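You operate a simulated robot arm through the tools that you are given. There is no shell and no other tool. Be economical: measure what you need, move in short steps, check, and stop when the job is done.

The job below is to be done with a simulated two-armed robot. You get a single attempt, and the scene is never put back.

## Task
Take the blue short pipe with a yellow cap on the top of the grey ledge and put it away on the top of the long blue cabinet. Then turn the black dial on the grey ledge to 5. Then take the yellow sponge from the top of the white ledge and leave it on the shelf under the steel trough. Then take the red chock and leave it on the top of the blue ledge. Then fetch the short cream stake with a purple band and stand it on the top of the wooden bench with two presses. Then open the dark blue drawer under the bench top. The order counts. Set down upright: blue short pipe with a yellow cap, short cream stake with a purple band.

Only the result counts: the job must be done as asked and must still hold three seconds after the hand-in. Knocking over, shifting, dropping, spilling or breaking anything else fails it. Lids that push on must go on centred and level and be pressed home; caps that screw on are set level and turned clockwise until they are tight.

## Robot
Two 7-joint arms with two-finger parallel grippers on one trunk, on a base that drives. Base frame: it is fixed to the floor where the robot stands at the start and does not move with it; the origin is under the middle of the robot, x ahead of it, y to its left, z up; the surface under the hand at the start is at about z = 0.5. Readings come in m, degrees, newtons and seconds.
The left shoulder is at the start at [0.07, 0.134, 0.901], the right one opposite. With the tool pointing down near the work surface each hand reaches from about 0.1 to 0.64 m from the robot's upright axis, wherever it stands, measured 20 degrees to its own side. Places, roughly: black dial on the grey ledge [0.4, -0.6, 0.5]; blue short pipe with a yellow cap (4x4x5 cm) [0.5, -0.2, 0.5]; dark blue drawer under the bench top [0.8, -7.6, 0.6]; red chock (8x5x4 cm) [0.5, 0.8, 0.5]; shelf under the steel trough [5, 2.3, 0.3]; short cream stake with a purple ba (5x4x34 cm) [0.3, 2.6, 0.6]; top of the blue ledge [0.4, 1.6, 0.5]; top of the long blue cabinet [4.8, -2.3, 0.8]; top of the wooden bench with two presses [4.8, 1.1, 0.8]; yellow sponge (10x6x4 cm) [0.4, 0.7, 0.5]. Payload 1.57 kg a hand.
Tool frame (each hand has its own): the origin (TCP) lies between the finger pads and is the grasp point; the fingertips stand 0.03 m ahead of it; z points along the fingers, y is the line along which they close. Largest opening 0.08 m; finger width 0.017, thickness 0.012; the body of the gripper, 0.04 by 0.082 m, starts 0.08 m behind the TCP.
Orientation is that of the tool frame in the base frame, as [roll, pitch, yaw] about the fixed x, y, z axes, in that order (R = Rz(yaw) Ry(pitch) Rx(roll)). With the fingers straight down and closing along the base's y, the tool's x points along the base's -x, its y along +y and its z along -z.

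## Interface
- The arms move only by the tool servo_tool. It takes "left_rows", "right_rows" or both (then of equal length, played together; a hand with none holds still); each is a list of rows, each a list of 6 numbers: the shift along the tool's x, y, z in units of 150 mm (1.0 is 150 mm), then the turn, a rotation vector about the tool's x, y, z in units of 45 degrees (1.0 is 45 degrees). In form: [[dx, dy, dz, ax, ay, az], ...]. A call has 1 to 20 rows; each row is the pose to reach, as a shift and turn from the pose commanded when the call began, along the tool's axes at that moment. "left_gripper" and "right_gripper" are, for a hand that has rows, the opening, from 0 (shut) to 1 (fully open), set as the call begins (left out, the last holds). A call with a number of a shift or a turn outside -1 to 1 is refused whole. Each row takes 0.2 s and may step no farther than 0.05 m and 8.6 degrees from the row before; otherwise, or with a gripper value out of range, the whole call is refused. Where a pose cannot be reached the arm comes as near as it can. A force on the tool above 40 N (or 10 N above the force at the start of the call, whichever is more), or a blocked arm, ends the call early, and 0.2 s more pass. The fingers move at their own pace (about 0.153 m/s each) and stop on an object; they squeeze with about 37 N. The grip force told is the motor's: it shows also when the fingers shut on nothing. Time passes only in rows, and 0.2 s behind the last, so rows that repeat a pose let the fingers close. It gives the time, the measured TCP pose, the force on the tool (base axes), the opening and the grip force at its end, in the units of the frame above (readings bear some noise), with the torque about the TCP (base axes, N m) and any sound that the robot's microphone picked up.
- Cameras (640 x 400 px; columns grow to the right, rows downward): "scene" is now at [0.1321, -0.0164, 1.1234]; the picture's right is [-0.07, -1.00, 0.00], its down [-0.70, 0.05, -0.71] and it looks along [0.71, -0.05, -0.70] (base axes); focal length 214 px, centre (320, 200). "left" rides on the left gripper at [0.072, 0.007, -0.122] in its tool frame; the picture's right is [-0.09, 1.00, 0.00], its down [-0.84, -0.08, -0.54] and it looks along [-0.54, -0.05, 0.84] (tool axes); focal length 238 px, centre (320, 200). "right" rides on the right gripper at [0.072, -0.007, -0.122] in its tool frame; the picture's right is [0.09, 1.00, 0.00], its down [-0.84, 0.08, -0.54] and it looks along [-0.54, 0.05, 0.84] (tool axes); focal length 238 px, centre (320, 200).
- capture(camera): a new picture of that camera. It takes no simulated time.
- lift_body(by): slides the trunk up (or, below 0, down) by that many m; the arms and the scene camera ride with it, the base frame stays. It gives what a move gives, with no picture.
- roll_base(legs): drives the robot by 1 to 6 legs, each [ahead, left, turn to the left] in m, m and degrees, along the robot's own axes; the way and the turn of a leg run together, so that a leg with both is an arc; at most 1.5 m and 180 degrees a leg. The arms and the cameras ride along, it lands a little off, and it stops where it bumps. It gives what a move gives.
- turn_head(pan, tilt): turns the head with the scene camera to pan (to the left, within 86 degrees either way) and tilt (down, from -29 to 69), counted from straight ahead of the robot. It gives what a move gives.
- probe_pixels(camera, pixels): for up to 12 pixels [column, row] of the newest picture of that camera ("zoom" is the newest enlarged one), the place [x, y, z] in the base frame of the surface seen there, good to about 0.003 m, but the place of the scene camera against the robot may be out by one fixed shift of up to 0.018 m in any direction. It takes no simulated time.
- enlarge(camera, box): a new picture of the part [left, top, right, bottom] of that camera's present view, enlarged. It takes no simulated time.
- job_done(): hands the job in; it is judged then, once.

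Work in short steps. Measure before you move; look again where a grasp or a placing could have gone wrong, and mend it. You have 110 turns and 100 pictures in all, those below and enlarged ones among them. Open the grippers and draw the arms clear of the work before you hand the job in, unless the task says otherwise; then end with one line.

The tools are called after "Emit:" by a JSON object that holds its "api" and its "payload". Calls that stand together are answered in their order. servo_tool: Moves the arms, as the interface text tells. Its arguments: {"type":"object","properties":{"left_rows":{"type":"array"},"left_gripper":{"type":"number"},"right_rows":{"type":"array"},"right_gripper":{"type":"number"}},"required":[]} The other tools are called the same way: lift_body (by) slides the trunk up or down; roll_base (legs) drives the base; turn_head (pan, tilt) turns the head that bears the scene camera; capture (camera) takes a picture; probe_pixels (camera, pixels) gives the place of the surface under pixels of a picture; enlarge (camera, box) takes an enlarged picture of a part of a camera's view; job_done () hands the job in.

At the start:

```text
time: 0.0
left_eef_pos: [0.4605, 0.2341, 0.827]
left_tool_rot: [180.0, 0.0, -179.9]
left_wrist_force: [0.1, 0.7, 0.4]
left_ft_torque: [0.01, -0.03, -0.02]
left_width: 0.0799
left_grip_force: 0.0
right_eef_pos: [0.4278, -0.137, 0.7857]
right_tool_rot: [180.0, 0.0, 179.9]
right_wrist_force: [-1.2, -0.1, 0.6]
right_ft_torque: [0.0, -0.02, 0.0]
right_width: 0.0799
right_grip_force: 0.0
trunk travel left (down, up): [-0.475, 0.465]
robot x, y, heading: [0.0018, 0.0048, 0.1]
head pan, tilt: [-4.1, 44.4]
```

scene: 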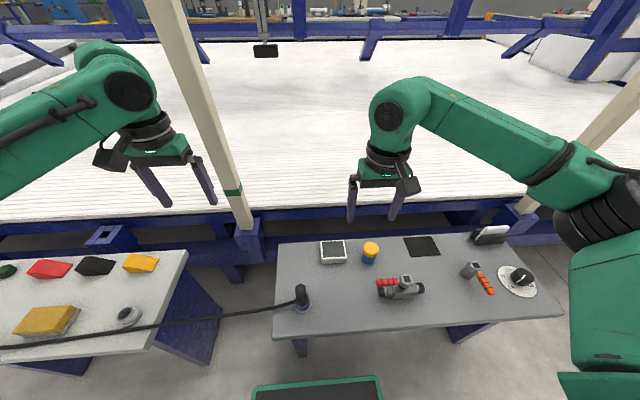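
right: 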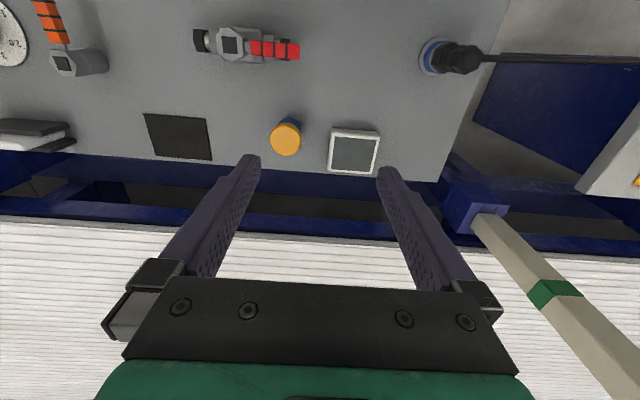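
left: 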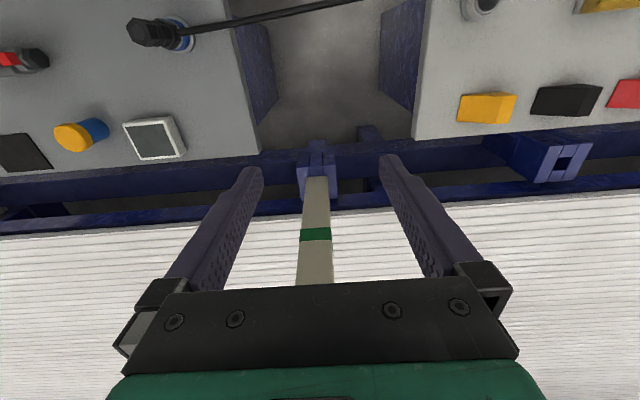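

The right view shows the pipe cap at (286,138) and the scene view shows the dial at (518,280). I probe both for precise places.

Emit:
{"api": "probe_pixels", "payload": {"camera": "right", "pixels": [[286, 140], [273, 140], [299, 138], [286, 122], [355, 150], [275, 45], [180, 135], [250, 100], [12, 40], [286, 152]]}}

Emit:
{"api": "probe_pixels", "payload": {"camera": "scene", "pixels": [[371, 248], [371, 259], [522, 277], [503, 285], [520, 292], [400, 270], [480, 270], [490, 235], [301, 300], [40, 318], [48, 268], [110, 340]]}}

Emit:
{"api": "enlarge", "payload": {"camera": "scene", "box": [440, 210, 560, 310]}}

```text
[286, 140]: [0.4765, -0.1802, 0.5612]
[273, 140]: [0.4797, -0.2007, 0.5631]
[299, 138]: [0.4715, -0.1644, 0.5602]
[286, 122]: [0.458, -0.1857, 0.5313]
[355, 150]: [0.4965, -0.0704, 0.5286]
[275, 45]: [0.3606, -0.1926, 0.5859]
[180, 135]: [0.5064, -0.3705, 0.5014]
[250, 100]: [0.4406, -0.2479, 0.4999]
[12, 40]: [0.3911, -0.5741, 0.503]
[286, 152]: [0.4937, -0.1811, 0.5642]
```

```text
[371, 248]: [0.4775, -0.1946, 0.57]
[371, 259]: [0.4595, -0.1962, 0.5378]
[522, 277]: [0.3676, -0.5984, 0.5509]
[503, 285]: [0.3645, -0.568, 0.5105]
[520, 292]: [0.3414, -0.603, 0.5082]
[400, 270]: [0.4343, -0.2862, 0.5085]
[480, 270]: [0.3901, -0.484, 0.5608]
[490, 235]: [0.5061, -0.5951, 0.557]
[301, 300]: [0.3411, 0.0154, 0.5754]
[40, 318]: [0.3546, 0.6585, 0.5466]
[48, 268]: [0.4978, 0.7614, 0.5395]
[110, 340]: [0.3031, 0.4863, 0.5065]
```

```text
4.00 times, centred on (500, 260) of scene
```

zoom: 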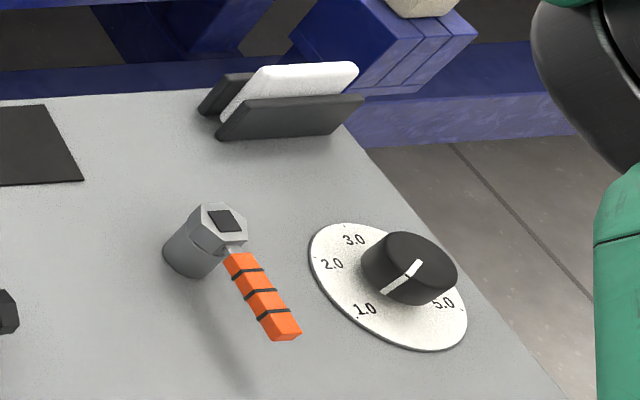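

The pipe's top centre is at about [0.478,-0.182,0.563], and the scene camera reads about -0.013 in y and +0.007 in z off. I bring the right hand above the pipe.

Emit:
{"api": "servo_tool", "payload": {"right_rows": [[-0.11, -0.1, 0.2, 0, 0, 0], [-0.22, -0.2, 0.45, 0, 0, 0], [-0.335, -0.3, 0.7, 0, 0, 0], [-0.335, -0.3, 0.9, 0, 0, 0], [-0.335, -0.3, 0.9, 0, 0, 0]], "right_gripper": 1}}

Emit:
{"api": "capture", "payload": {"camera": "right"}}

```text
time: 1.2
left_eef_pos: [0.4592, 0.2363, 0.8287]
left_tool_rot: [179.9, 0.1, -179.9]
left_wrist_force: [0.2, 0.2, -0.3]
left_ft_torque: [-0.01, 0.02, 0.0]
left_width: 0.08
left_grip_force: 0.0
right_eef_pos: [0.4788, -0.1829, 0.6511]
right_tool_rot: [180.0, 0.0, 179.9]
right_wrist_force: [0.7, 0.1, 0.1]
right_ft_torque: [0.01, -0.02, 0.04]
right_width: 0.08
right_grip_force: 0.0
trunk travel left (down, up): [-0.475, 0.465]
robot x, y, heading: [-0.0018, -0.0012, -0.2]
head pan, tilt: [-4.1, 44.4]
```

```text
95 pictures are left
```

right: 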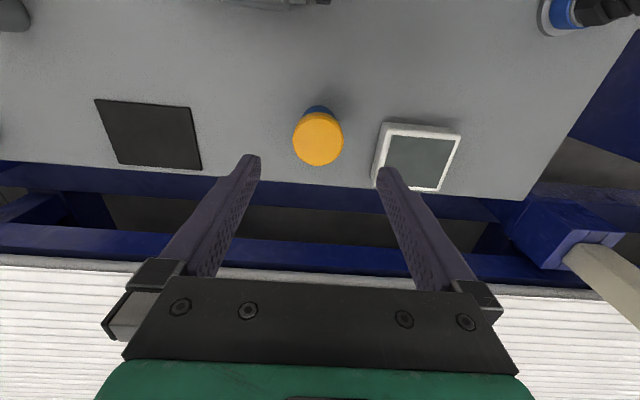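

The cap is centred between the fingers (318 vs mid 319). I probe the cap for x and the tray edge for clearance.

Emit:
{"api": "probe_pixels", "payload": {"camera": "right", "pixels": [[318, 140], [296, 138], [341, 138], [318, 160], [318, 116], [318, 109], [382, 130], [372, 180], [318, 88]]}}

```text
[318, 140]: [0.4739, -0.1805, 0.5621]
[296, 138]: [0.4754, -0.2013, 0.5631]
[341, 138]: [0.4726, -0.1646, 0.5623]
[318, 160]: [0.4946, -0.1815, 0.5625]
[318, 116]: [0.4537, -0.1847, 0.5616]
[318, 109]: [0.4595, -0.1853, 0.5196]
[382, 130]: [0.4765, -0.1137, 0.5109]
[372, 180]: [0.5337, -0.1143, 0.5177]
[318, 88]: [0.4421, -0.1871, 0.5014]
```

The cap centre is [0.474,-0.182] and its diameter about 0.042. I go down to z≈0.54 and grip.

Emit:
{"api": "servo_tool", "payload": {"right_rows": [[0.033, 0, 0.3, 0, 0, 0], [0.033, 0, 0.55, 0, 0, 0], [0.033, 0, 0.74, 0, 0, 0], [0.033, 0, 0.74, 0, 0, 0]]}}

Emit:
{"api": "servo_tool", "payload": {"right_rows": [[0, 0, 0, 0, 0, 0], [0, 0, 0, 0, 0, 0], [0, 0, 0, 0, 0, 0]], "right_gripper": 0}}

Emit:
{"api": "capture", "payload": {"camera": "right"}}

```text
time: 2.2
left_eef_pos: [0.4599, 0.2358, 0.8272]
left_tool_rot: [-179.9, 0.0, -179.9]
left_wrist_force: [-0.5, -0.8, -0.2]
left_ft_torque: [0.01, 0.02, 0.0]
left_width: 0.08
left_grip_force: 0.2
right_eef_pos: [0.4722, -0.1816, 0.5385]
right_tool_rot: [-180.0, 0.0, 180.0]
right_wrist_force: [-0.3, 0.3, 0.4]
right_ft_torque: [0.0, -0.01, -0.02]
right_width: 0.0799
right_grip_force: 0.1
trunk travel left (down, up): [-0.475, 0.465]
robot x, y, heading: [-0.003, -0.0018, 0.1]
head pan, tilt: [-4.1, 44.4]
```

```text
time: 3.0
left_eef_pos: [0.4604, 0.2364, 0.8281]
left_tool_rot: [180.0, 0.0, -179.9]
left_wrist_force: [-0.3, -1.0, 0.0]
left_ft_torque: [-0.01, -0.01, -0.02]
left_width: 0.0803
left_grip_force: 0.1
right_eef_pos: [0.4724, -0.183, 0.5401]
right_tool_rot: [179.9, 0.0, 179.9]
right_wrist_force: [-0.8, 0.4, 0.7]
right_ft_torque: [-0.02, -0.01, -0.01]
right_width: 0.0445
right_grip_force: 36.8
trunk travel left (down, up): [-0.475, 0.465]
robot x, y, heading: [0.0001, 0.0009, 0.2]
head pan, tilt: [-4.1, 44.4]
```

```text
94 pictures are left
```

right: 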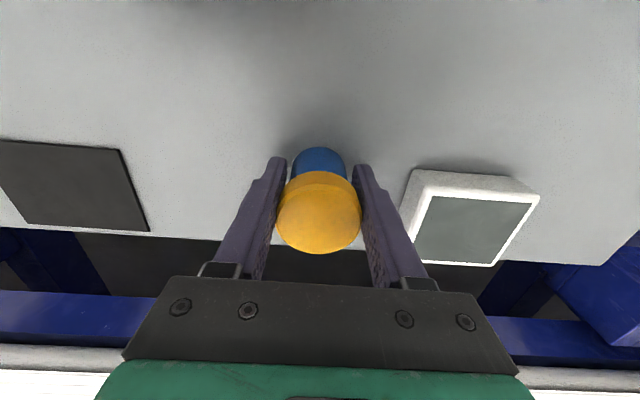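

The grip holds (0.0445 wide, 37 N). I lift the pipe, then look around for the route.

Emit:
{"api": "servo_tool", "payload": {"right_rows": [[0, 0, -0.25, 0, 0, 0], [0, 0, -0.5, 0, 0, 0], [0, 0, -0.8, 0, 0, 0], [0, 0, -1, 0, 0, 0]]}}

Emit:
{"api": "turn_head", "payload": {"pan": -60, "tilt": 12}}

Emit:
{"api": "capture", "payload": {"camera": "scene"}}

Emit:
{"api": "turn_head", "payload": {"pan": 0, "tilt": 8}}

Emit:
{"api": "capture", "payload": {"camera": "scene"}}

Emit:
{"api": "turn_head", "payload": {"pan": 70, "tilt": 12}}

Emit:
{"api": "capture", "payload": {"camera": "scene"}}

```text
time: 4.0
left_eef_pos: [0.4594, 0.2357, 0.8278]
left_tool_rot: [-180.0, 0.0, -179.9]
left_wrist_force: [0.3, 0.3, 0.6]
left_ft_torque: [0.02, 0.07, 0.0]
left_width: 0.08
left_grip_force: 0.1
right_eef_pos: [0.4734, -0.1813, 0.6894]
right_tool_rot: [-180.0, 0.0, 179.9]
right_wrist_force: [1.0, -0.3, -0.7]
right_ft_torque: [0.01, -0.01, -0.04]
right_width: 0.0444
right_grip_force: 36.7
trunk travel left (down, up): [-0.475, 0.465]
robot x, y, heading: [-0.001, 0.0004, 0.2]
head pan, tilt: [-4.1, 44.4]
```

```text
time: 5.2
left_eef_pos: [0.4602, 0.2367, 0.8267]
left_tool_rot: [-180.0, 0.1, -179.9]
left_wrist_force: [-0.2, 0.0, 0.5]
left_ft_torque: [-0.03, 0.02, -0.01]
left_width: 0.0797
left_grip_force: 0.1
right_eef_pos: [0.4734, -0.1818, 0.6884]
right_tool_rot: [-180.0, -0.1, 179.9]
right_wrist_force: [0.4, -0.2, 0.4]
right_ft_torque: [0.03, -0.02, -0.01]
right_width: 0.0446
right_grip_force: 36.5
trunk travel left (down, up): [-0.475, 0.465]
robot x, y, heading: [0.0014, -0.0005, 0.1]
head pan, tilt: [-60.0, 12.0]
```

```text
93 pictures are left
```

scene: 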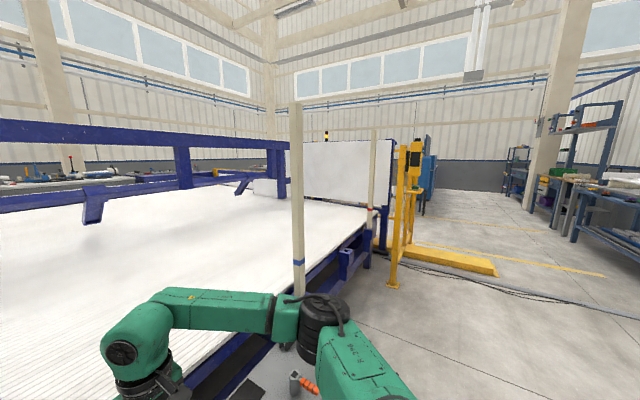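

```text
time: 6.5
left_eef_pos: [0.4601, 0.2347, 0.8262]
left_tool_rot: [179.9, 0.0, -180.0]
left_wrist_force: [0.3, 0.2, -0.2]
left_ft_torque: [-0.01, 0.01, -0.01]
left_width: 0.08
left_grip_force: 0.1
right_eef_pos: [0.4737, -0.1815, 0.6899]
right_tool_rot: [180.0, 0.0, 179.8]
right_wrist_force: [0.3, -0.3, -0.2]
right_ft_torque: [-0.02, 0.04, 0.0]
right_width: 0.0443
right_grip_force: 37.2
trunk travel left (down, up): [-0.475, 0.465]
robot x, y, heading: [-0.0021, -0.0015, 0.2]
head pan, tilt: [0.0, 8.0]
```

```text
92 pictures are left
```

scene: 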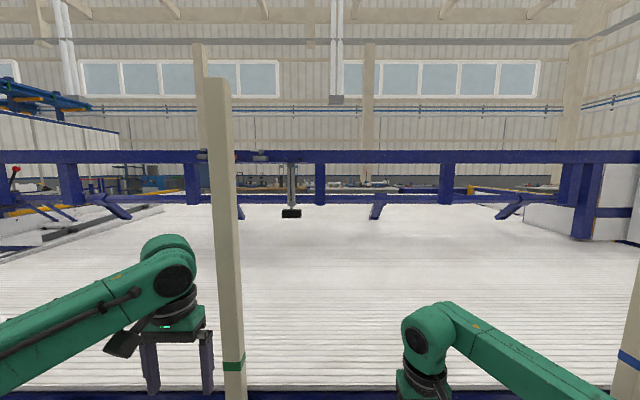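

```text
time: 8.0
left_eef_pos: [0.4593, 0.2369, 0.8276]
left_tool_rot: [-180.0, -0.1, -179.9]
left_wrist_force: [0.1, -0.1, 0.1]
left_ft_torque: [-0.02, 0.03, -0.01]
left_width: 0.08
left_grip_force: 0.2
right_eef_pos: [0.474, -0.1829, 0.6891]
right_tool_rot: [-180.0, 0.0, 179.9]
right_wrist_force: [0.8, -0.6, -0.5]
right_ft_torque: [-0.01, 0.01, -0.01]
right_width: 0.0444
right_grip_force: 37.2
trunk travel left (down, up): [-0.475, 0.465]
robot x, y, heading: [-0.0029, 0.001, 0.0]
head pan, tilt: [70.0, 12.0]
```

```text
91 pictures are left
```

scene: 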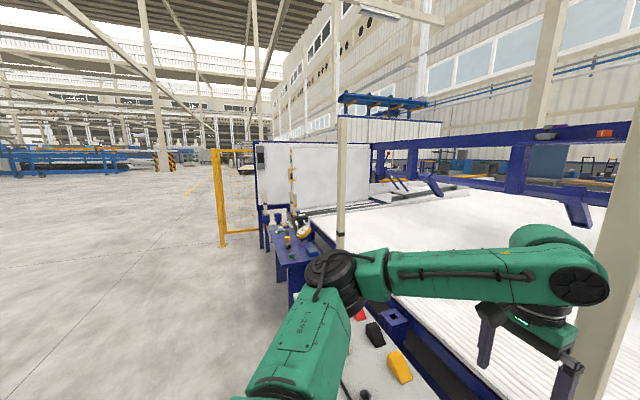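

The machine stands ahead with the target cabinet behind it. I probe the left-side geometry, then look right again and probe that.

Emit:
{"api": "probe_pixels", "payload": {"camera": "scene", "pixels": [[222, 243], [240, 160], [262, 220], [292, 245], [345, 160], [300, 250], [258, 160], [390, 100], [160, 165], [60, 175], [310, 215], [235, 165]]}}

Emit:
{"api": "turn_head", "payload": {"pan": -50, "tilt": 8}}

Emit:
{"api": "capture", "payload": {"camera": "scene"}}

```text
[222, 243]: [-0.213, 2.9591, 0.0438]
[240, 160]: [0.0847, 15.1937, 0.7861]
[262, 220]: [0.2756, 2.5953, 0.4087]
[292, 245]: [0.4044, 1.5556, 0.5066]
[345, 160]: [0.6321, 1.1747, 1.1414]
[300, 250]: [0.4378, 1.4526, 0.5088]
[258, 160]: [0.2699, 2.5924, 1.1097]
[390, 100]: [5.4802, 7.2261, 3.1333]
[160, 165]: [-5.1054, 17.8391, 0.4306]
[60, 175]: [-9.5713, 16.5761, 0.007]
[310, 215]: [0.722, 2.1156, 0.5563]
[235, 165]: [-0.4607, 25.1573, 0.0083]
```

```text
time: 10.0
left_eef_pos: [0.4599, 0.2359, 0.8287]
left_tool_rot: [179.9, 0.0, -180.0]
left_wrist_force: [-0.3, -0.4, -0.6]
left_ft_torque: [0.03, -0.04, -0.01]
left_width: 0.08
left_grip_force: 0.0
right_eef_pos: [0.4733, -0.1816, 0.6888]
right_tool_rot: [-179.9, 0.1, 179.9]
right_wrist_force: [-0.1, -0.5, 0.4]
right_ft_torque: [0.0, -0.01, -0.02]
right_width: 0.0443
right_grip_force: 37.1
trunk travel left (down, up): [-0.475, 0.465]
robot x, y, heading: [0.0023, -0.0004, -0.2]
head pan, tilt: [-50.0, 8.0]
```

```text
90 pictures are left
```

scene: 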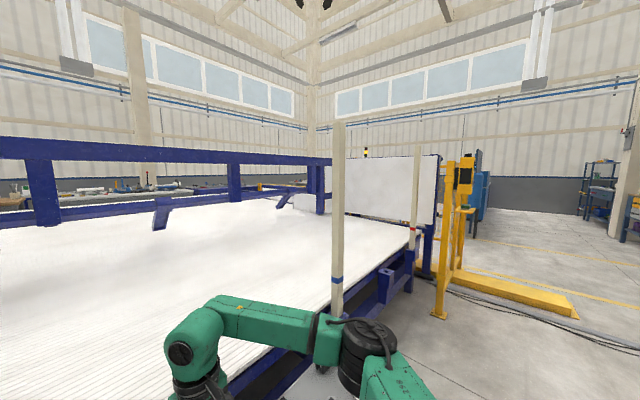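

Emit:
{"api": "probe_pixels", "payload": {"camera": "scene", "pixels": [[438, 316], [570, 310], [465, 175], [482, 190], [420, 160], [340, 160], [425, 270], [520, 250], [135, 190], [560, 200], [590, 195], [480, 235]]}}

Emit:
{"api": "enlarge", "payload": {"camera": "scene", "box": [330, 130, 640, 330]}}

```text
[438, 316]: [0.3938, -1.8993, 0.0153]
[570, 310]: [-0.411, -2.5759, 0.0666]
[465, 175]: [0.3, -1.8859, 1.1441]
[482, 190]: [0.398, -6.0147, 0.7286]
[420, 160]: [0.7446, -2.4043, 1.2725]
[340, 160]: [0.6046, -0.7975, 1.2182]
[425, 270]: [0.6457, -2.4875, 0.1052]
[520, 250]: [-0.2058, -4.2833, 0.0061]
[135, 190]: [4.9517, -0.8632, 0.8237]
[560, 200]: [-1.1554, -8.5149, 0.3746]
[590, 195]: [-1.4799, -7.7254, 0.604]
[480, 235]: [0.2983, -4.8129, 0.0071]
```

```text
2.00 times, centred on (485, 230) of scene
```

zoom: 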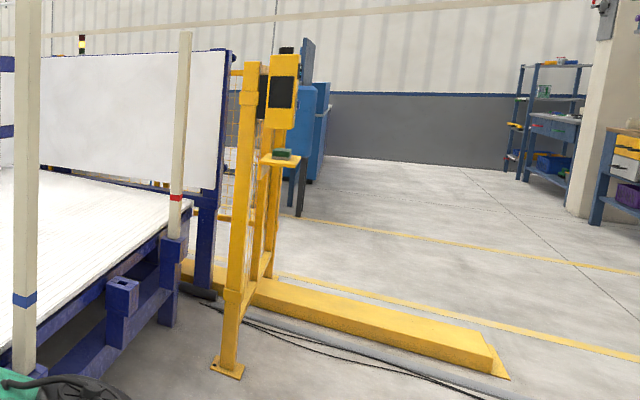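

The right side has an open floor at y < -2.8, with a low barrier reaching x ≈ -0.5. I back out and go round to the right.

Emit:
{"api": "roll_base", "payload": {"legs": [[-1.1, 0, 0], [0, -1.5, 0], [0, -1.5, 0], [0, -1.0, 0]]}}

Emit:
{"api": "turn_head", "payload": {"pan": 0, "tilt": 12}}

Emit:
{"api": "capture", "payload": {"camera": "scene"}}

```text
time: 34.4
left_eef_pos: [-0.6361, -3.7503, 0.8273]
left_tool_rot: [-179.9, 0.0, -179.4]
left_wrist_force: [0.3, -0.3, 0.1]
left_ft_torque: [-0.02, -0.04, 0.0]
left_width: 0.08
left_grip_force: 0.0
right_eef_pos: [-0.6187, -4.1678, 0.6901]
right_tool_rot: [-179.8, 0.0, -179.5]
right_wrist_force: [0.5, -0.7, -1.1]
right_ft_torque: [0.01, 0.0, 0.01]
right_width: 0.0441
right_grip_force: 37.1
trunk travel left (down, up): [-0.475, 0.465]
robot x, y, heading: [-1.0921, -3.9894, 0.6]
head pan, tilt: [-50.0, 8.0]
```

```text
time: 35.6
left_eef_pos: [-0.6366, -3.7513, 0.8283]
left_tool_rot: [-180.0, 0.0, -179.4]
left_wrist_force: [0.2, -0.2, 0.3]
left_ft_torque: [-0.03, -0.01, -0.01]
left_width: 0.0803
left_grip_force: 0.0
right_eef_pos: [-0.6201, -4.1689, 0.6884]
right_tool_rot: [180.0, 0.0, -179.5]
right_wrist_force: [0.0, 0.0, 0.5]
right_ft_torque: [0.03, -0.01, 0.01]
right_width: 0.0441
right_grip_force: 37.0
trunk travel left (down, up): [-0.475, 0.465]
robot x, y, heading: [-1.0953, -3.9876, 0.2]
head pan, tilt: [0.0, 12.0]
```

```text
88 pictures are left
```

scene: 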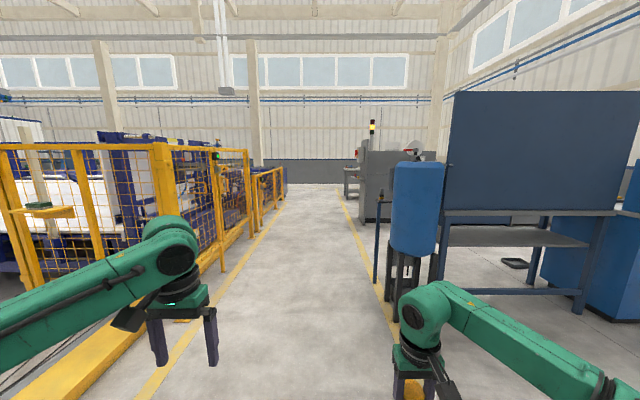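

A corridor runs ahead between the yellow fence and the blue station. I probe its edges.

Emit:
{"api": "probe_pixels", "payload": {"camera": "scene", "pixels": [[222, 270], [275, 205], [285, 190], [200, 320], [392, 310], [376, 280], [345, 195], [365, 215], [250, 180], [320, 190], [415, 200], [218, 230]]}}

Emit:
{"api": "enlarge", "payload": {"camera": "scene", "box": [200, 120, 440, 270]}}

```text
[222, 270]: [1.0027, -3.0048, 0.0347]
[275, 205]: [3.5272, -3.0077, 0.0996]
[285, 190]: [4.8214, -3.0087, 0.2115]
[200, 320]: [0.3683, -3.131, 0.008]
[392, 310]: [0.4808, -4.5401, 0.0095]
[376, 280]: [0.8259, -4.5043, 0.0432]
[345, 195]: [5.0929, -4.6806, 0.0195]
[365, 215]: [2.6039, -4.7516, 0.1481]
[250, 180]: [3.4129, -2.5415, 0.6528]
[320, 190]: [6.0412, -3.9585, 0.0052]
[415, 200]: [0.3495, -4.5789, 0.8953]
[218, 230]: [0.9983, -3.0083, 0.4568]
```

```text
2.67 times, centred on (320, 195) of scene
```

zoom: 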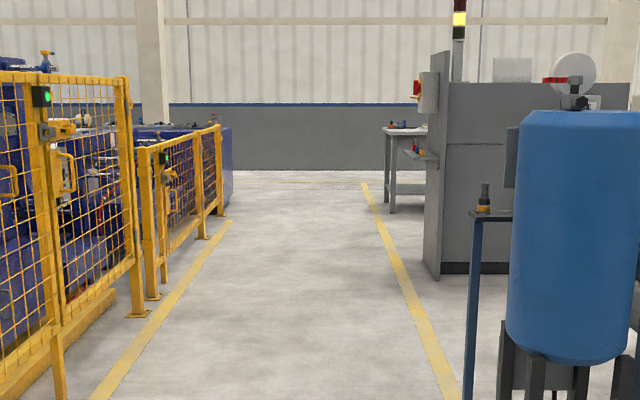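

The corridor spans y -3.0 to -4.5, so I shift to y≈-3.75 and drive ahead to look at the cabinet.

Emit:
{"api": "roll_base", "payload": {"legs": [[0.1, 0.25, 0], [1.5, 0, 0], [1.5, 0, 0], [1.0, 0, 0]]}}

Emit:
{"api": "turn_head", "payload": {"pan": 35, "tilt": 15}}

Emit:
{"api": "capture", "payload": {"camera": "scene"}}

```text
time: 56.2
left_eef_pos: [3.4416, -3.5095, 0.8268]
left_tool_rot: [-180.0, 0.0, 179.8]
left_wrist_force: [-0.6, 0.6, -0.1]
left_ft_torque: [0.02, 0.02, 0.0]
left_width: 0.08
left_grip_force: 0.0
right_eef_pos: [3.4539, -3.9268, 0.6887]
right_tool_rot: [-179.9, 0.0, 179.6]
right_wrist_force: [-0.4, 0.0, -0.6]
right_ft_torque: [0.03, -0.02, 0.03]
right_width: 0.0442
right_grip_force: 37.2
trunk travel left (down, up): [-0.475, 0.465]
robot x, y, heading: [2.9838, -3.7429, -0.3]
head pan, tilt: [0.0, 12.0]
```

```text
time: 57.3
left_eef_pos: [3.4411, -3.5093, 0.8278]
left_tool_rot: [-180.0, 0.0, 179.8]
left_wrist_force: [0.1, 0.4, -0.2]
left_ft_torque: [0.02, -0.01, 0.02]
left_width: 0.0802
left_grip_force: 0.1
right_eef_pos: [3.4536, -3.9267, 0.6893]
right_tool_rot: [180.0, 0.0, 179.7]
right_wrist_force: [-0.1, -0.7, -0.5]
right_ft_torque: [-0.01, 0.0, -0.01]
right_width: 0.0438
right_grip_force: 36.9
trunk travel left (down, up): [-0.475, 0.465]
robot x, y, heading: [2.9799, -3.7409, -0.2]
head pan, tilt: [35.0, 15.0]
```

```text
86 pictures are left
```

scene: 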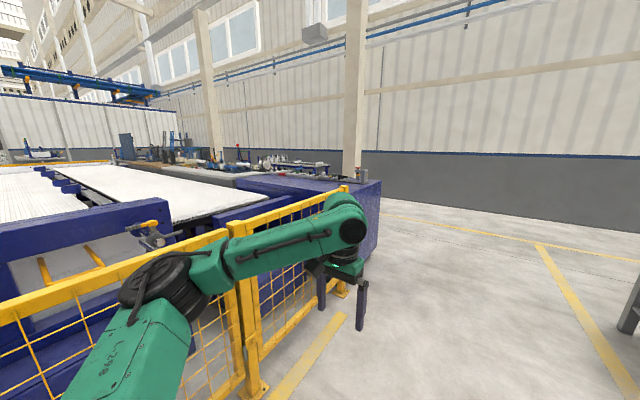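

The blue cabinet ends near (375,190), beyond the fence. I probe its top and the floor beyond.

Emit:
{"api": "probe_pixels", "payload": {"camera": "scene", "pixels": [[378, 182], [376, 240], [330, 183], [280, 183], [320, 172], [360, 175], [300, 163], [238, 180], [347, 186], [378, 200], [400, 220], [360, 130]]}}

Emit:
{"api": "enlarge", "payload": {"camera": "scene", "box": [100, 130, 400, 260]}}

```text
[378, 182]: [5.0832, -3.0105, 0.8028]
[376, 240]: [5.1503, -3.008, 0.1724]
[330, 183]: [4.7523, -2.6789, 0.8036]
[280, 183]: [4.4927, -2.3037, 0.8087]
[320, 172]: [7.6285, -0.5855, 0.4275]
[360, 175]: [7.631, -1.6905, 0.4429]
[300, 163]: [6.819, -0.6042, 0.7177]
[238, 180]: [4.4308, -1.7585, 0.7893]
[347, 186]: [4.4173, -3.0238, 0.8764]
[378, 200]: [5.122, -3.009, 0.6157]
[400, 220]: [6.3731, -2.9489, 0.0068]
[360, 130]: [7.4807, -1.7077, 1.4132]
```

```text
2.13 times, centred on (250, 195) of scene
```

zoom: 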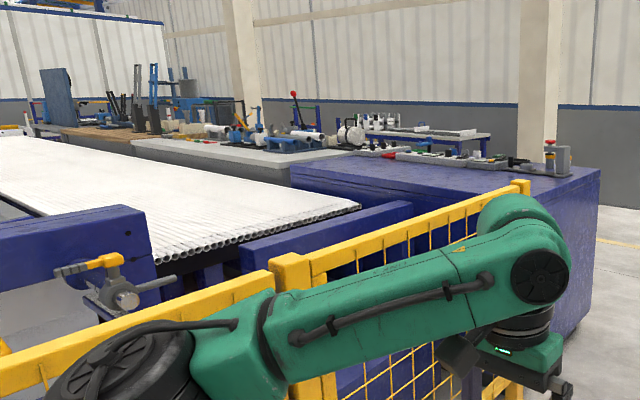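

The cabinet top (z≈0.80) spans x 4.45–5.2 and y -3.0 to -1.7, and its south end is open. I raise the trunk 0.3 m, drive to x≈4.8, turn left and look.

Emit:
{"api": "lift_body", "payload": {"by": 0.3}}

Emit:
{"api": "roll_base", "payload": {"legs": [[1.4, -0.1, 0], [0.44, 0, 0], [0, 0, 90]]}}

Emit:
{"api": "turn_head", "payload": {"pan": 0, "tilt": 30}}

Emit:
{"api": "capture", "payload": {"camera": "scene"}}

```text
time: 60.3
left_eef_pos: [3.4425, -3.511, 1.128]
left_tool_rot: [179.9, 0.0, 179.8]
left_wrist_force: [0.9, -0.2, -0.4]
left_ft_torque: [0.0, -0.03, -0.01]
left_width: 0.0803
left_grip_force: 0.0
right_eef_pos: [3.4529, -3.9273, 0.99]
right_tool_rot: [180.0, 0.0, 179.7]
right_wrist_force: [0.1, 0.1, -0.6]
right_ft_torque: [0.02, 0.01, 0.0]
right_width: 0.0443
right_grip_force: 37.2
trunk travel left (down, up): [-0.775, 0.165]
robot x, y, heading: [2.9814, -3.7436, -0.3]
head pan, tilt: [35.0, 15.0]
```

```text
time: 73.3
left_eef_pos: [4.6075, -3.4052, 1.1277]
left_tool_rot: [-179.9, 0.0, -92.3]
left_wrist_force: [0.5, 0.5, -0.7]
left_ft_torque: [0.0, 0.01, 0.03]
left_width: 0.08
left_grip_force: 0.0
right_eef_pos: [5.0257, -3.408, 0.9884]
right_tool_rot: [-180.0, -0.1, -92.6]
right_wrist_force: [-0.3, 0.1, 0.9]
right_ft_torque: [0.0, -0.02, 0.0]
right_width: 0.0439
right_grip_force: 36.9
trunk travel left (down, up): [-0.775, 0.165]
robot x, y, heading: [4.8254, -3.8708, 87.7]
head pan, tilt: [35.0, 15.0]
```

```text
time: 74.3
left_eef_pos: [4.6084, -3.4058, 1.1275]
left_tool_rot: [-180.0, 0.1, -92.4]
left_wrist_force: [-0.1, 0.2, -0.8]
left_ft_torque: [0.01, -0.02, -0.02]
left_width: 0.0803
left_grip_force: 0.1
right_eef_pos: [5.0256, -3.4084, 0.9892]
right_tool_rot: [-180.0, -0.1, -92.5]
right_wrist_force: [-0.1, -0.6, -1.3]
right_ft_torque: [-0.02, -0.02, -0.02]
right_width: 0.0444
right_grip_force: 36.9
trunk travel left (down, up): [-0.775, 0.165]
robot x, y, heading: [4.8231, -3.8725, 87.6]
head pan, tilt: [0.0, 30.0]
```

```text
84 pictures are left
```

scene: 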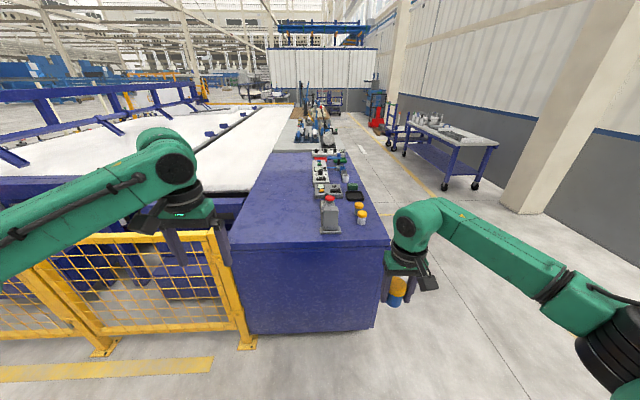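

The cabinet top's front part (around (290,225)) is clear. I probe points on it.

Emit:
{"api": "probe_pixels", "payload": {"camera": "scene", "pixels": [[240, 243], [385, 243], [290, 220], [330, 232], [362, 222], [340, 220], [320, 190], [270, 200], [350, 240], [300, 240], [228, 235]]}}

```text
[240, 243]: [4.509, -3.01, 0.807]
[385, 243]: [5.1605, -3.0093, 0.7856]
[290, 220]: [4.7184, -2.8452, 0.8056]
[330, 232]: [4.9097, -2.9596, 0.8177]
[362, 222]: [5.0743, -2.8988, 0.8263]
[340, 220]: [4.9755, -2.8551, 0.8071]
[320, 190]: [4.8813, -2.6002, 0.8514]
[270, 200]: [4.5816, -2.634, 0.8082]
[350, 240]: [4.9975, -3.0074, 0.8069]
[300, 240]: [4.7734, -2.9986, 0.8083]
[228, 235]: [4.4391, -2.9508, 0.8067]
```

The free patch around [4.72,-2.88] at z≈0.80 is clear. I move left 0.2 and forward 0.48.

Emit:
{"api": "roll_base", "payload": {"legs": [[0, 0.2, 2.3], [0.48, 0, 0]]}}

Emit:
{"api": "capture", "payload": {"camera": "right"}}

```text
time: 78.4
left_eef_pos: [4.3882, -2.9318, 1.1274]
left_tool_rot: [180.0, 0.0, -89.9]
left_wrist_force: [0.5, -0.1, 0.7]
left_ft_torque: [0.01, 0.01, -0.02]
left_width: 0.08
left_grip_force: 0.1
right_eef_pos: [4.8048, -2.9188, 0.9898]
right_tool_rot: [180.0, 0.1, -90.0]
right_wrist_force: [-0.7, 0.7, -0.4]
right_ft_torque: [0.01, -0.03, -0.01]
right_width: 0.0441
right_grip_force: 37.3
trunk travel left (down, up): [-0.775, 0.165]
robot x, y, heading: [4.6198, -3.3946, 89.8]
head pan, tilt: [0.0, 30.0]
```

```text
83 pictures are left
```

right: 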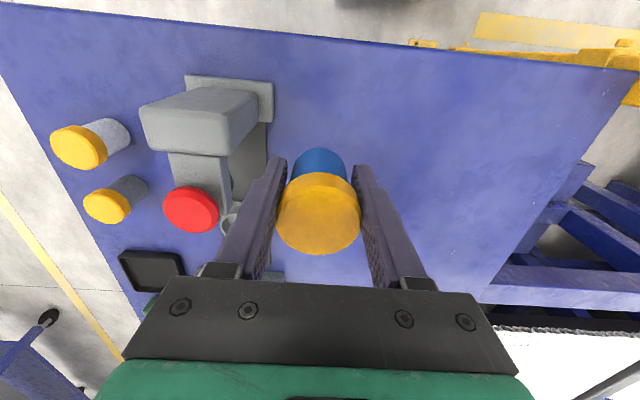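

The pipe is still upright in hand, with free surface to the right of the picture. I probe the cabinet surface z there.

Emit:
{"api": "probe_pixels", "payload": {"camera": "right", "pixels": [[430, 130], [400, 180], [450, 200], [420, 60], [270, 100], [262, 170], [318, 215]]}}

Emit:
{"api": "servo_tool", "payload": {"right_rows": [[0, 0.25, 0, 0, 0, 0], [0, 0.5, 0, 0, 0, 0], [0, 0.75, 0, 0, 0, 0], [0, 0.75, 0, 0, 0, 0]]}}

```text
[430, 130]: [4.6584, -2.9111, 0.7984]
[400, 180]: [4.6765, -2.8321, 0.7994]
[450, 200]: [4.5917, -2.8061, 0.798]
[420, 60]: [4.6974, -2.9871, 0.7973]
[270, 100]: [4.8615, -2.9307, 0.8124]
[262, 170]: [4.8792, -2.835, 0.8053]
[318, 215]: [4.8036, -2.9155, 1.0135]
```

```text
time: 79.4
left_eef_pos: [4.3882, -2.9311, 1.1277]
left_tool_rot: [180.0, 0.0, -89.9]
left_wrist_force: [0.4, 0.2, -0.4]
left_ft_torque: [0.01, 0.03, 0.02]
left_width: 0.08
left_grip_force: 0.0
right_eef_pos: [4.692, -2.9184, 0.9884]
right_tool_rot: [-180.0, 0.1, -90.0]
right_wrist_force: [-1.1, -0.1, -0.1]
right_ft_torque: [-0.03, 0.0, 0.0]
right_width: 0.0441
right_grip_force: 38.0
trunk travel left (down, up): [-0.775, 0.165]
robot x, y, heading: [4.6233, -3.392, 90.1]
head pan, tilt: [0.0, 30.0]
```

The surface is at z 0.7985, so the TCP should end at about 0.839. I lower in two stages and watch the force.

Emit:
{"api": "servo_tool", "payload": {"right_rows": [[0, 0, 0.3, 0, 0, 0], [0, 0, 0.6, 0, 0, 0], [0, 0, 0.85, 0, 0, 0], [0, 0, 0.95, 0, 0, 0], [0, 0, 0.98, 0, 0, 0], [0, 0, 0.99, 0, 0, 0], [0, 0, 0.99, 0, 0, 0]]}}

Emit:
{"api": "capture", "payload": {"camera": "right"}}

```text
time: 81.0
left_eef_pos: [4.3873, -2.9299, 1.1286]
left_tool_rot: [179.9, 0.0, -89.9]
left_wrist_force: [-0.8, 0.9, -0.2]
left_ft_torque: [-0.04, -0.02, -0.02]
left_width: 0.08
left_grip_force: 0.0
right_eef_pos: [4.6929, -2.9168, 0.8403]
right_tool_rot: [-180.0, 0.0, -90.1]
right_wrist_force: [-0.4, 0.0, -1.4]
right_ft_torque: [0.03, -0.03, -0.03]
right_width: 0.0439
right_grip_force: 37.5
trunk travel left (down, up): [-0.775, 0.165]
robot x, y, heading: [4.6239, -3.3903, 90.0]
head pan, tilt: [0.0, 30.0]
```

```text
82 pictures are left
```

right: 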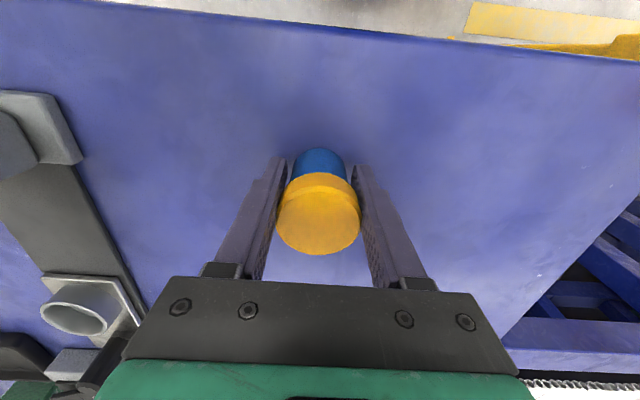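

The reading is near contact. I press 2 mm more and check the force.

Emit:
{"api": "servo_tool", "payload": {"right_rows": [[0, 0, 0.01, 0, 0, 0], [0, 0, 0.015, 0, 0, 0], [0, 0, 0.015, 0, 0, 0]]}}

```text
time: 81.8
left_eef_pos: [4.388, -2.9307, 1.127]
left_tool_rot: [-179.8, 0.1, -89.9]
left_wrist_force: [0.0, 0.7, -0.2]
left_ft_torque: [0.0, 0.01, -0.01]
left_width: 0.0798
left_grip_force: 0.0
right_eef_pos: [4.6934, -2.9172, 0.8383]
right_tool_rot: [180.0, 0.1, -90.1]
right_wrist_force: [-0.5, 0.6, 2.4]
right_ft_torque: [0.08, -0.05, -0.02]
right_width: 0.044
right_grip_force: 37.0
trunk travel left (down, up): [-0.775, 0.165]
robot x, y, heading: [4.6235, -3.3894, 89.7]
head pan, tilt: [0.0, 30.0]
```

A contact of about 2–3 N shows. I release and retreat straight up.

Emit:
{"api": "servo_tool", "payload": {"right_rows": [[0, 0, 0, 0, 0, 0], [0, 0, 0, 0, 0, 0], [0, 0, 0, 0, 0, 0]], "right_gripper": 1}}

Emit:
{"api": "servo_tool", "payload": {"right_rows": [[0, 0, -0.2, 0, 0, 0], [0, 0, -0.5, 0, 0, 0], [0, 0, -0.8, 0, 0, 0], [0, 0, -1, 0, 0, 0]]}}

Emit:
{"api": "capture", "payload": {"camera": "right"}}

```text
time: 82.6
left_eef_pos: [4.3871, -2.9315, 1.1282]
left_tool_rot: [180.0, 0.1, -89.9]
left_wrist_force: [-0.5, 0.5, -1.5]
left_ft_torque: [0.0, -0.03, -0.01]
left_width: 0.0802
left_grip_force: 0.1
right_eef_pos: [4.6931, -2.9174, 0.8382]
right_tool_rot: [179.9, 0.0, -90.2]
right_wrist_force: [-0.6, 0.3, 0.2]
right_ft_torque: [0.03, -0.01, 0.01]
right_width: 0.08
right_grip_force: 0.0
trunk travel left (down, up): [-0.775, 0.165]
robot x, y, heading: [4.6258, -3.3919, 90.0]
head pan, tilt: [0.0, 30.0]
```

```text
time: 83.6
left_eef_pos: [4.388, -2.9302, 1.1249]
left_tool_rot: [179.9, 0.0, -90.0]
left_wrist_force: [0.1, 0.3, -0.2]
left_ft_torque: [-0.01, -0.03, 0.0]
left_width: 0.0798
left_grip_force: 0.0
right_eef_pos: [4.6919, -2.9185, 0.9874]
right_tool_rot: [180.0, 0.0, -90.2]
right_wrist_force: [-0.3, -0.5, -0.3]
right_ft_torque: [0.02, 0.02, -0.01]
right_width: 0.0801
right_grip_force: 0.1
trunk travel left (down, up): [-0.775, 0.165]
robot x, y, heading: [4.6222, -3.3907, 90.1]
head pan, tilt: [0.0, 30.0]
```

```text
81 pictures are left
```

right: 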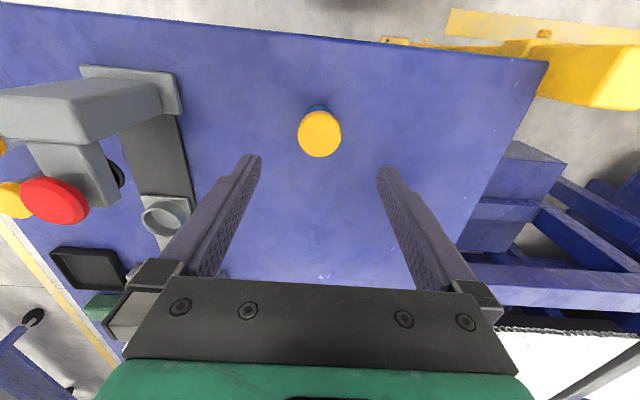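

The pipe stands upright and clear. Next I back out, turn to heading 0 and start back along the corridor.

Emit:
{"api": "roll_base", "payload": {"legs": [[-0.38, 0, 0], [0, 0, -90], [-0.5, 0, 0]]}}

```text
time: 92.4
left_eef_pos: [4.5803, -3.5389, 1.1269]
left_tool_rot: [-179.9, -0.1, -179.6]
left_wrist_force: [0.0, -1.1, 0.0]
left_ft_torque: [0.0, -0.02, 0.02]
left_width: 0.0799
left_grip_force: 0.0
right_eef_pos: [4.5967, -3.844, 0.9867]
right_tool_rot: [180.0, 0.0, -179.7]
right_wrist_force: [-0.3, 0.2, 0.5]
right_ft_torque: [0.0, -0.02, 0.02]
right_width: 0.0799
right_grip_force: 0.0
trunk travel left (down, up): [-0.775, 0.165]
robot x, y, heading: [4.1195, -3.7798, 0.4]
head pan, tilt: [0.0, 30.0]
```

Heading is 0.4°. I continue backing to x≈-1.1 and then move left.

Emit:
{"api": "roll_base", "payload": {"legs": [[-1.5, 0, -0.4], [-1.5, 0, 0], [-1.5, 0, 0], [-0.72, 0, 0], [0, 1.5, 0], [0, 1.5, 0]]}}

Emit:
{"api": "lift_body", "payload": {"by": -0.2}}

```text
time: 131.6
left_eef_pos: [-0.5377, -0.4646, 1.1276]
left_tool_rot: [-180.0, 0.1, 177.8]
left_wrist_force: [-0.1, -1.2, 0.1]
left_ft_torque: [-0.02, 0.02, -0.02]
left_width: 0.0803
left_grip_force: 0.0
right_eef_pos: [-0.5351, -0.7702, 0.9878]
right_tool_rot: [-180.0, 0.0, 177.8]
right_wrist_force: [-0.1, -0.6, -0.3]
right_ft_torque: [0.01, 0.0, 0.03]
right_width: 0.0799
right_grip_force: 0.1
trunk travel left (down, up): [-0.775, 0.165]
robot x, y, heading: [-1.005, -0.6829, -2.0]
head pan, tilt: [0.0, 30.0]
```

```text
time: 133.8
left_eef_pos: [-0.538, -0.4645, 0.9269]
left_tool_rot: [-180.0, -0.1, 177.8]
left_wrist_force: [-0.4, 0.1, 0.2]
left_ft_torque: [0.01, -0.01, 0.03]
left_width: 0.0801
left_grip_force: 0.0
right_eef_pos: [-0.535, -0.7696, 0.7875]
right_tool_rot: [180.0, 0.0, 177.8]
right_wrist_force: [0.2, 0.0, -0.7]
right_ft_torque: [-0.01, 0.04, -0.01]
right_width: 0.0801
right_grip_force: 0.1
trunk travel left (down, up): [-0.575, 0.365]
robot x, y, heading: [-1.0037, -0.6836, -2.2]
head pan, tilt: [0.0, 30.0]
```

Now I correct the heading, move left and drive in towards the dial.

Emit:
{"api": "roll_base", "payload": {"legs": [[0, 0.26, 2.1], [0.9, 0, 0]]}}

Emit:
{"api": "lift_body", "payload": {"by": -0.1}}

Emit:
{"api": "turn_head", "payload": {"pan": -10, "tilt": 50}}

Emit:
{"api": "capture", "payload": {"camera": "scene"}}

Emit:
{"api": "capture", "payload": {"camera": "right"}}

```text
time: 140.0
left_eef_pos: [0.357, -0.1922, 0.9269]
left_tool_rot: [179.9, 0.0, 179.9]
left_wrist_force: [0.3, 0.4, 0.5]
left_ft_torque: [-0.03, -0.02, 0.0]
left_width: 0.0802
left_grip_force: 0.1
right_eef_pos: [0.3687, -0.4965, 0.7874]
right_tool_rot: [-180.0, 0.0, 179.6]
right_wrist_force: [0.4, 0.3, 0.0]
right_ft_torque: [0.01, 0.03, 0.02]
right_width: 0.0802
right_grip_force: 0.1
trunk travel left (down, up): [-0.575, 0.365]
robot x, y, heading: [-0.1037, -0.4283, -0.1]
head pan, tilt: [0.0, 30.0]
```

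```text
time: 141.3
left_eef_pos: [0.3581, -0.1939, 0.8276]
left_tool_rot: [179.9, 0.0, 179.8]
left_wrist_force: [-0.5, 0.2, -0.6]
left_ft_torque: [0.0, 0.0, 0.01]
left_width: 0.0801
left_grip_force: 0.2
right_eef_pos: [0.3708, -0.497, 0.6878]
right_tool_rot: [180.0, -0.1, 179.7]
right_wrist_force: [0.7, 0.1, 0.1]
right_ft_torque: [0.0, 0.0, 0.01]
right_width: 0.08
right_grip_force: 0.2
trunk travel left (down, up): [-0.475, 0.465]
robot x, y, heading: [-0.1067, -0.4268, -0.3]
head pan, tilt: [0.0, 30.0]
```

```text
time: 142.2
left_eef_pos: [0.3583, -0.1922, 0.8271]
left_tool_rot: [-179.9, 0.0, 179.9]
left_wrist_force: [-1.6, 0.4, 0.0]
left_ft_torque: [-0.02, 0.0, -0.02]
left_width: 0.0799
left_grip_force: 0.1
right_eef_pos: [0.3693, -0.4972, 0.6879]
right_tool_rot: [-180.0, 0.1, 179.6]
right_wrist_force: [-0.2, -0.6, 0.7]
right_ft_torque: [-0.02, 0.06, 0.01]
right_width: 0.0801
right_grip_force: 0.0
trunk travel left (down, up): [-0.475, 0.465]
robot x, y, heading: [-0.104, -0.4222, -0.2]
head pan, tilt: [-10.0, 50.0]
```

```text
80 pictures are left
```

scene: 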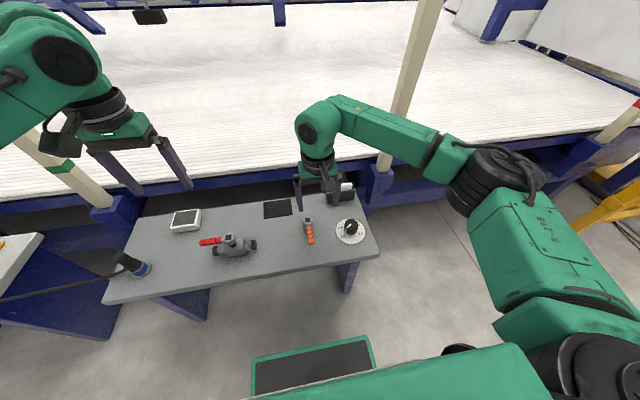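

```text
79 pictures are left
```

right: 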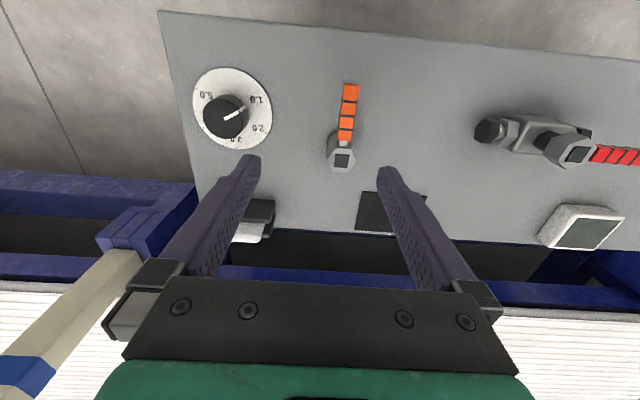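

The dial shows at (232,108) in the right view. I enlarge it and probe its knob and marks.

Emit:
{"api": "enlarge", "payload": {"camera": "right", "box": [180, 58, 284, 158]}}

Emit:
{"api": "probe_pixels", "payload": {"camera": "right", "pixels": [[225, 117], [196, 100], [269, 115], [237, 70], [230, 145], [246, 109], [209, 120], [228, 98], [224, 137], [345, 165], [262, 205]]}}

```text
4.00 times, centred on (232, 108) of right
```

zoom: 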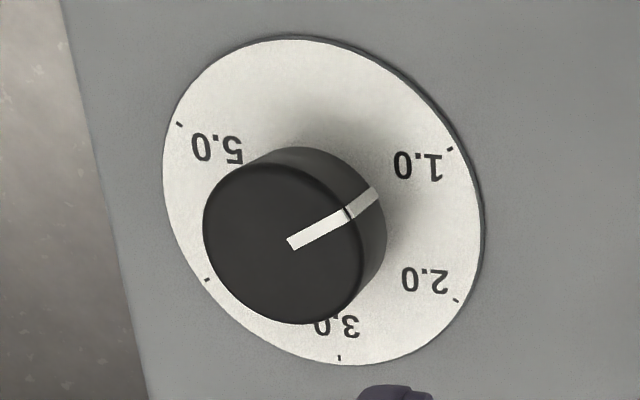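

```text
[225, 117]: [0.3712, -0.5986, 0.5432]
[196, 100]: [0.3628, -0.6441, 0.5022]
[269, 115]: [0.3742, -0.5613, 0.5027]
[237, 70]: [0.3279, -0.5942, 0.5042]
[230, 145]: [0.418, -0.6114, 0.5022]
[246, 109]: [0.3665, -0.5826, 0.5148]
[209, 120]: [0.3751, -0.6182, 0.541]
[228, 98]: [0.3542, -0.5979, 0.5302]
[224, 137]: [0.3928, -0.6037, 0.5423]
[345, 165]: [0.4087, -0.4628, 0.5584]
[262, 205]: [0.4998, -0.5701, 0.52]
```

I probe the tick marks and the pointer line for their exact angles.

Emit:
{"api": "probe_pixels", "payload": {"camera": "zoom", "pixels": [[450, 149], [179, 125], [456, 299], [339, 357], [207, 280], [292, 243], [345, 214], [205, 235], [358, 265], [275, 320], [265, 172], [376, 190]]}}

```text
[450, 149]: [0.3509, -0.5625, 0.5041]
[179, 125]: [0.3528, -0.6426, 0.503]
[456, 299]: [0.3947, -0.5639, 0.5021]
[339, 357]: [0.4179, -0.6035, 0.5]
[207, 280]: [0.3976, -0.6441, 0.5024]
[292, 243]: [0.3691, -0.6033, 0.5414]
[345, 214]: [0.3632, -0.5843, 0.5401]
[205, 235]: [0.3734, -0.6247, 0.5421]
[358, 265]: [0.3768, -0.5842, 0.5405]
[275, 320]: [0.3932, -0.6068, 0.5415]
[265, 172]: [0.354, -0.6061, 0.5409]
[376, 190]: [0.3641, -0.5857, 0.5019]
```

The dial centre is [0.374,-0.603], the marks lie 60° apart, and the pointer is near 1.0. So it needs about 240° clockwise from above. I go above the knob and pre-rotate the hand -60°.

Emit:
{"api": "servo_tool", "payload": {"right_rows": [[-0.005, -0.12, 0.08, 0, 0, -0.16], [-0.01, -0.24, 0.16, 0, 0, -0.33], [-0.016, -0.36, 0.24, 0, 0, -0.5], [-0.021, -0.48, 0.32, 0, 0, -0.66], [-0.026, -0.6, 0.4, 0, 0, -0.83], [-0.031, -0.707, 0.45, 0, 0, -1], [-0.031, -0.707, 0.45, 0, 0, -1]], "right_gripper": 1}}

Emit:
{"api": "servo_tool", "payload": {"right_rows": [[0, 0, 0, 0, 0, -0.17], [0, 0, 0, 0, 0, -0.333], [0, 0, 0, 0, 0, -0.333]]}}

Emit:
{"api": "capture", "payload": {"camera": "right"}}

```text
time: 143.8
left_eef_pos: [0.3578, -0.1929, 0.8269]
left_tool_rot: [180.0, 0.0, 179.8]
left_wrist_force: [0.1, -0.8, 0.0]
left_ft_torque: [-0.05, 0.02, 0.03]
left_width: 0.0798
left_grip_force: 0.1
right_eef_pos: [0.3613, -0.5892, 0.6311]
right_tool_rot: [-174.6, 0.8, -145.6]
right_wrist_force: [0.4, 0.7, 0.9]
right_ft_torque: [0.01, 0.04, -0.04]
right_width: 0.0799
right_grip_force: 0.0
right hand out of reach, approached as far as the arm can: row 5, 6, 7
trunk travel left (down, up): [-0.475, 0.465]
robot x, y, heading: [-0.1019, -0.4248, -0.8]
head pan, tilt: [-10.0, 50.0]
```

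```text
time: 144.6
left_eef_pos: [0.3598, -0.1926, 0.8283]
left_tool_rot: [180.0, -0.1, 179.8]
left_wrist_force: [0.2, -0.7, -0.3]
left_ft_torque: [-0.02, 0.01, -0.01]
left_width: 0.0798
left_grip_force: 0.1
right_eef_pos: [0.3177, -0.6, 0.6408]
right_tool_rot: [-170.5, -1.8, -136.6]
right_wrist_force: [-0.3, -0.1, -1.1]
right_ft_torque: [-0.02, 0.01, 0.01]
right_width: 0.0801
right_grip_force: 0.0
right hand out of reach, approached as far as the arm can: row 1, 2, 3
trunk travel left (down, up): [-0.475, 0.465]
robot x, y, heading: [-0.1019, -0.4255, -0.1]
head pan, tilt: [-10.0, 50.0]
```

```text
77 pictures are left
```

right: 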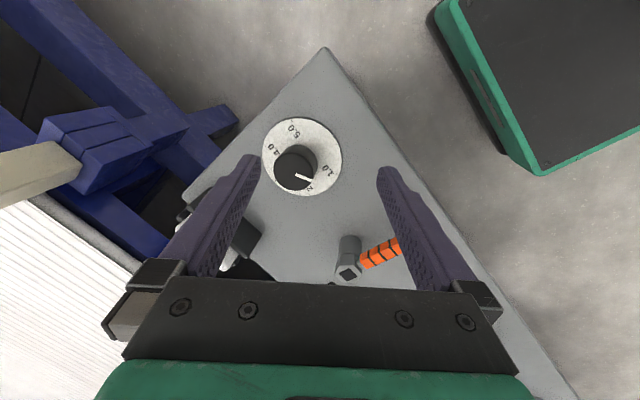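

The wrist's counterclockwise limit is near yaw +35°, so I rotate back clockwise and re-read the pose.

Emit:
{"api": "servo_tool", "payload": {"right_rows": [[0, 0, 0, 0, 0, 0.18], [0, 0, 0, 0, 0, 0.36], [0, 0, 0, 0, 0, 0.54], [0, 0, 0, 0, 0, 0.72], [0, 0, 0, 0, 0, 0.72]]}}

```text
time: 145.8
left_eef_pos: [0.3577, -0.192, 0.8273]
left_tool_rot: [-179.9, 0.0, 179.8]
left_wrist_force: [1.0, 0.1, 0.3]
left_ft_torque: [0.01, -0.01, 0.01]
left_width: 0.0803
left_grip_force: 0.1
right_eef_pos: [0.3175, -0.6001, 0.6405]
right_tool_rot: [-170.8, 3.4, -168.7]
right_wrist_force: [0.0, -0.7, -0.9]
right_ft_torque: [0.01, 0.01, 0.01]
right_width: 0.0796
right_grip_force: 0.1
trunk travel left (down, up): [-0.475, 0.465]
robot x, y, heading: [-0.1002, -0.4299, -0.5]
head pan, tilt: [-10.0, 50.0]
```

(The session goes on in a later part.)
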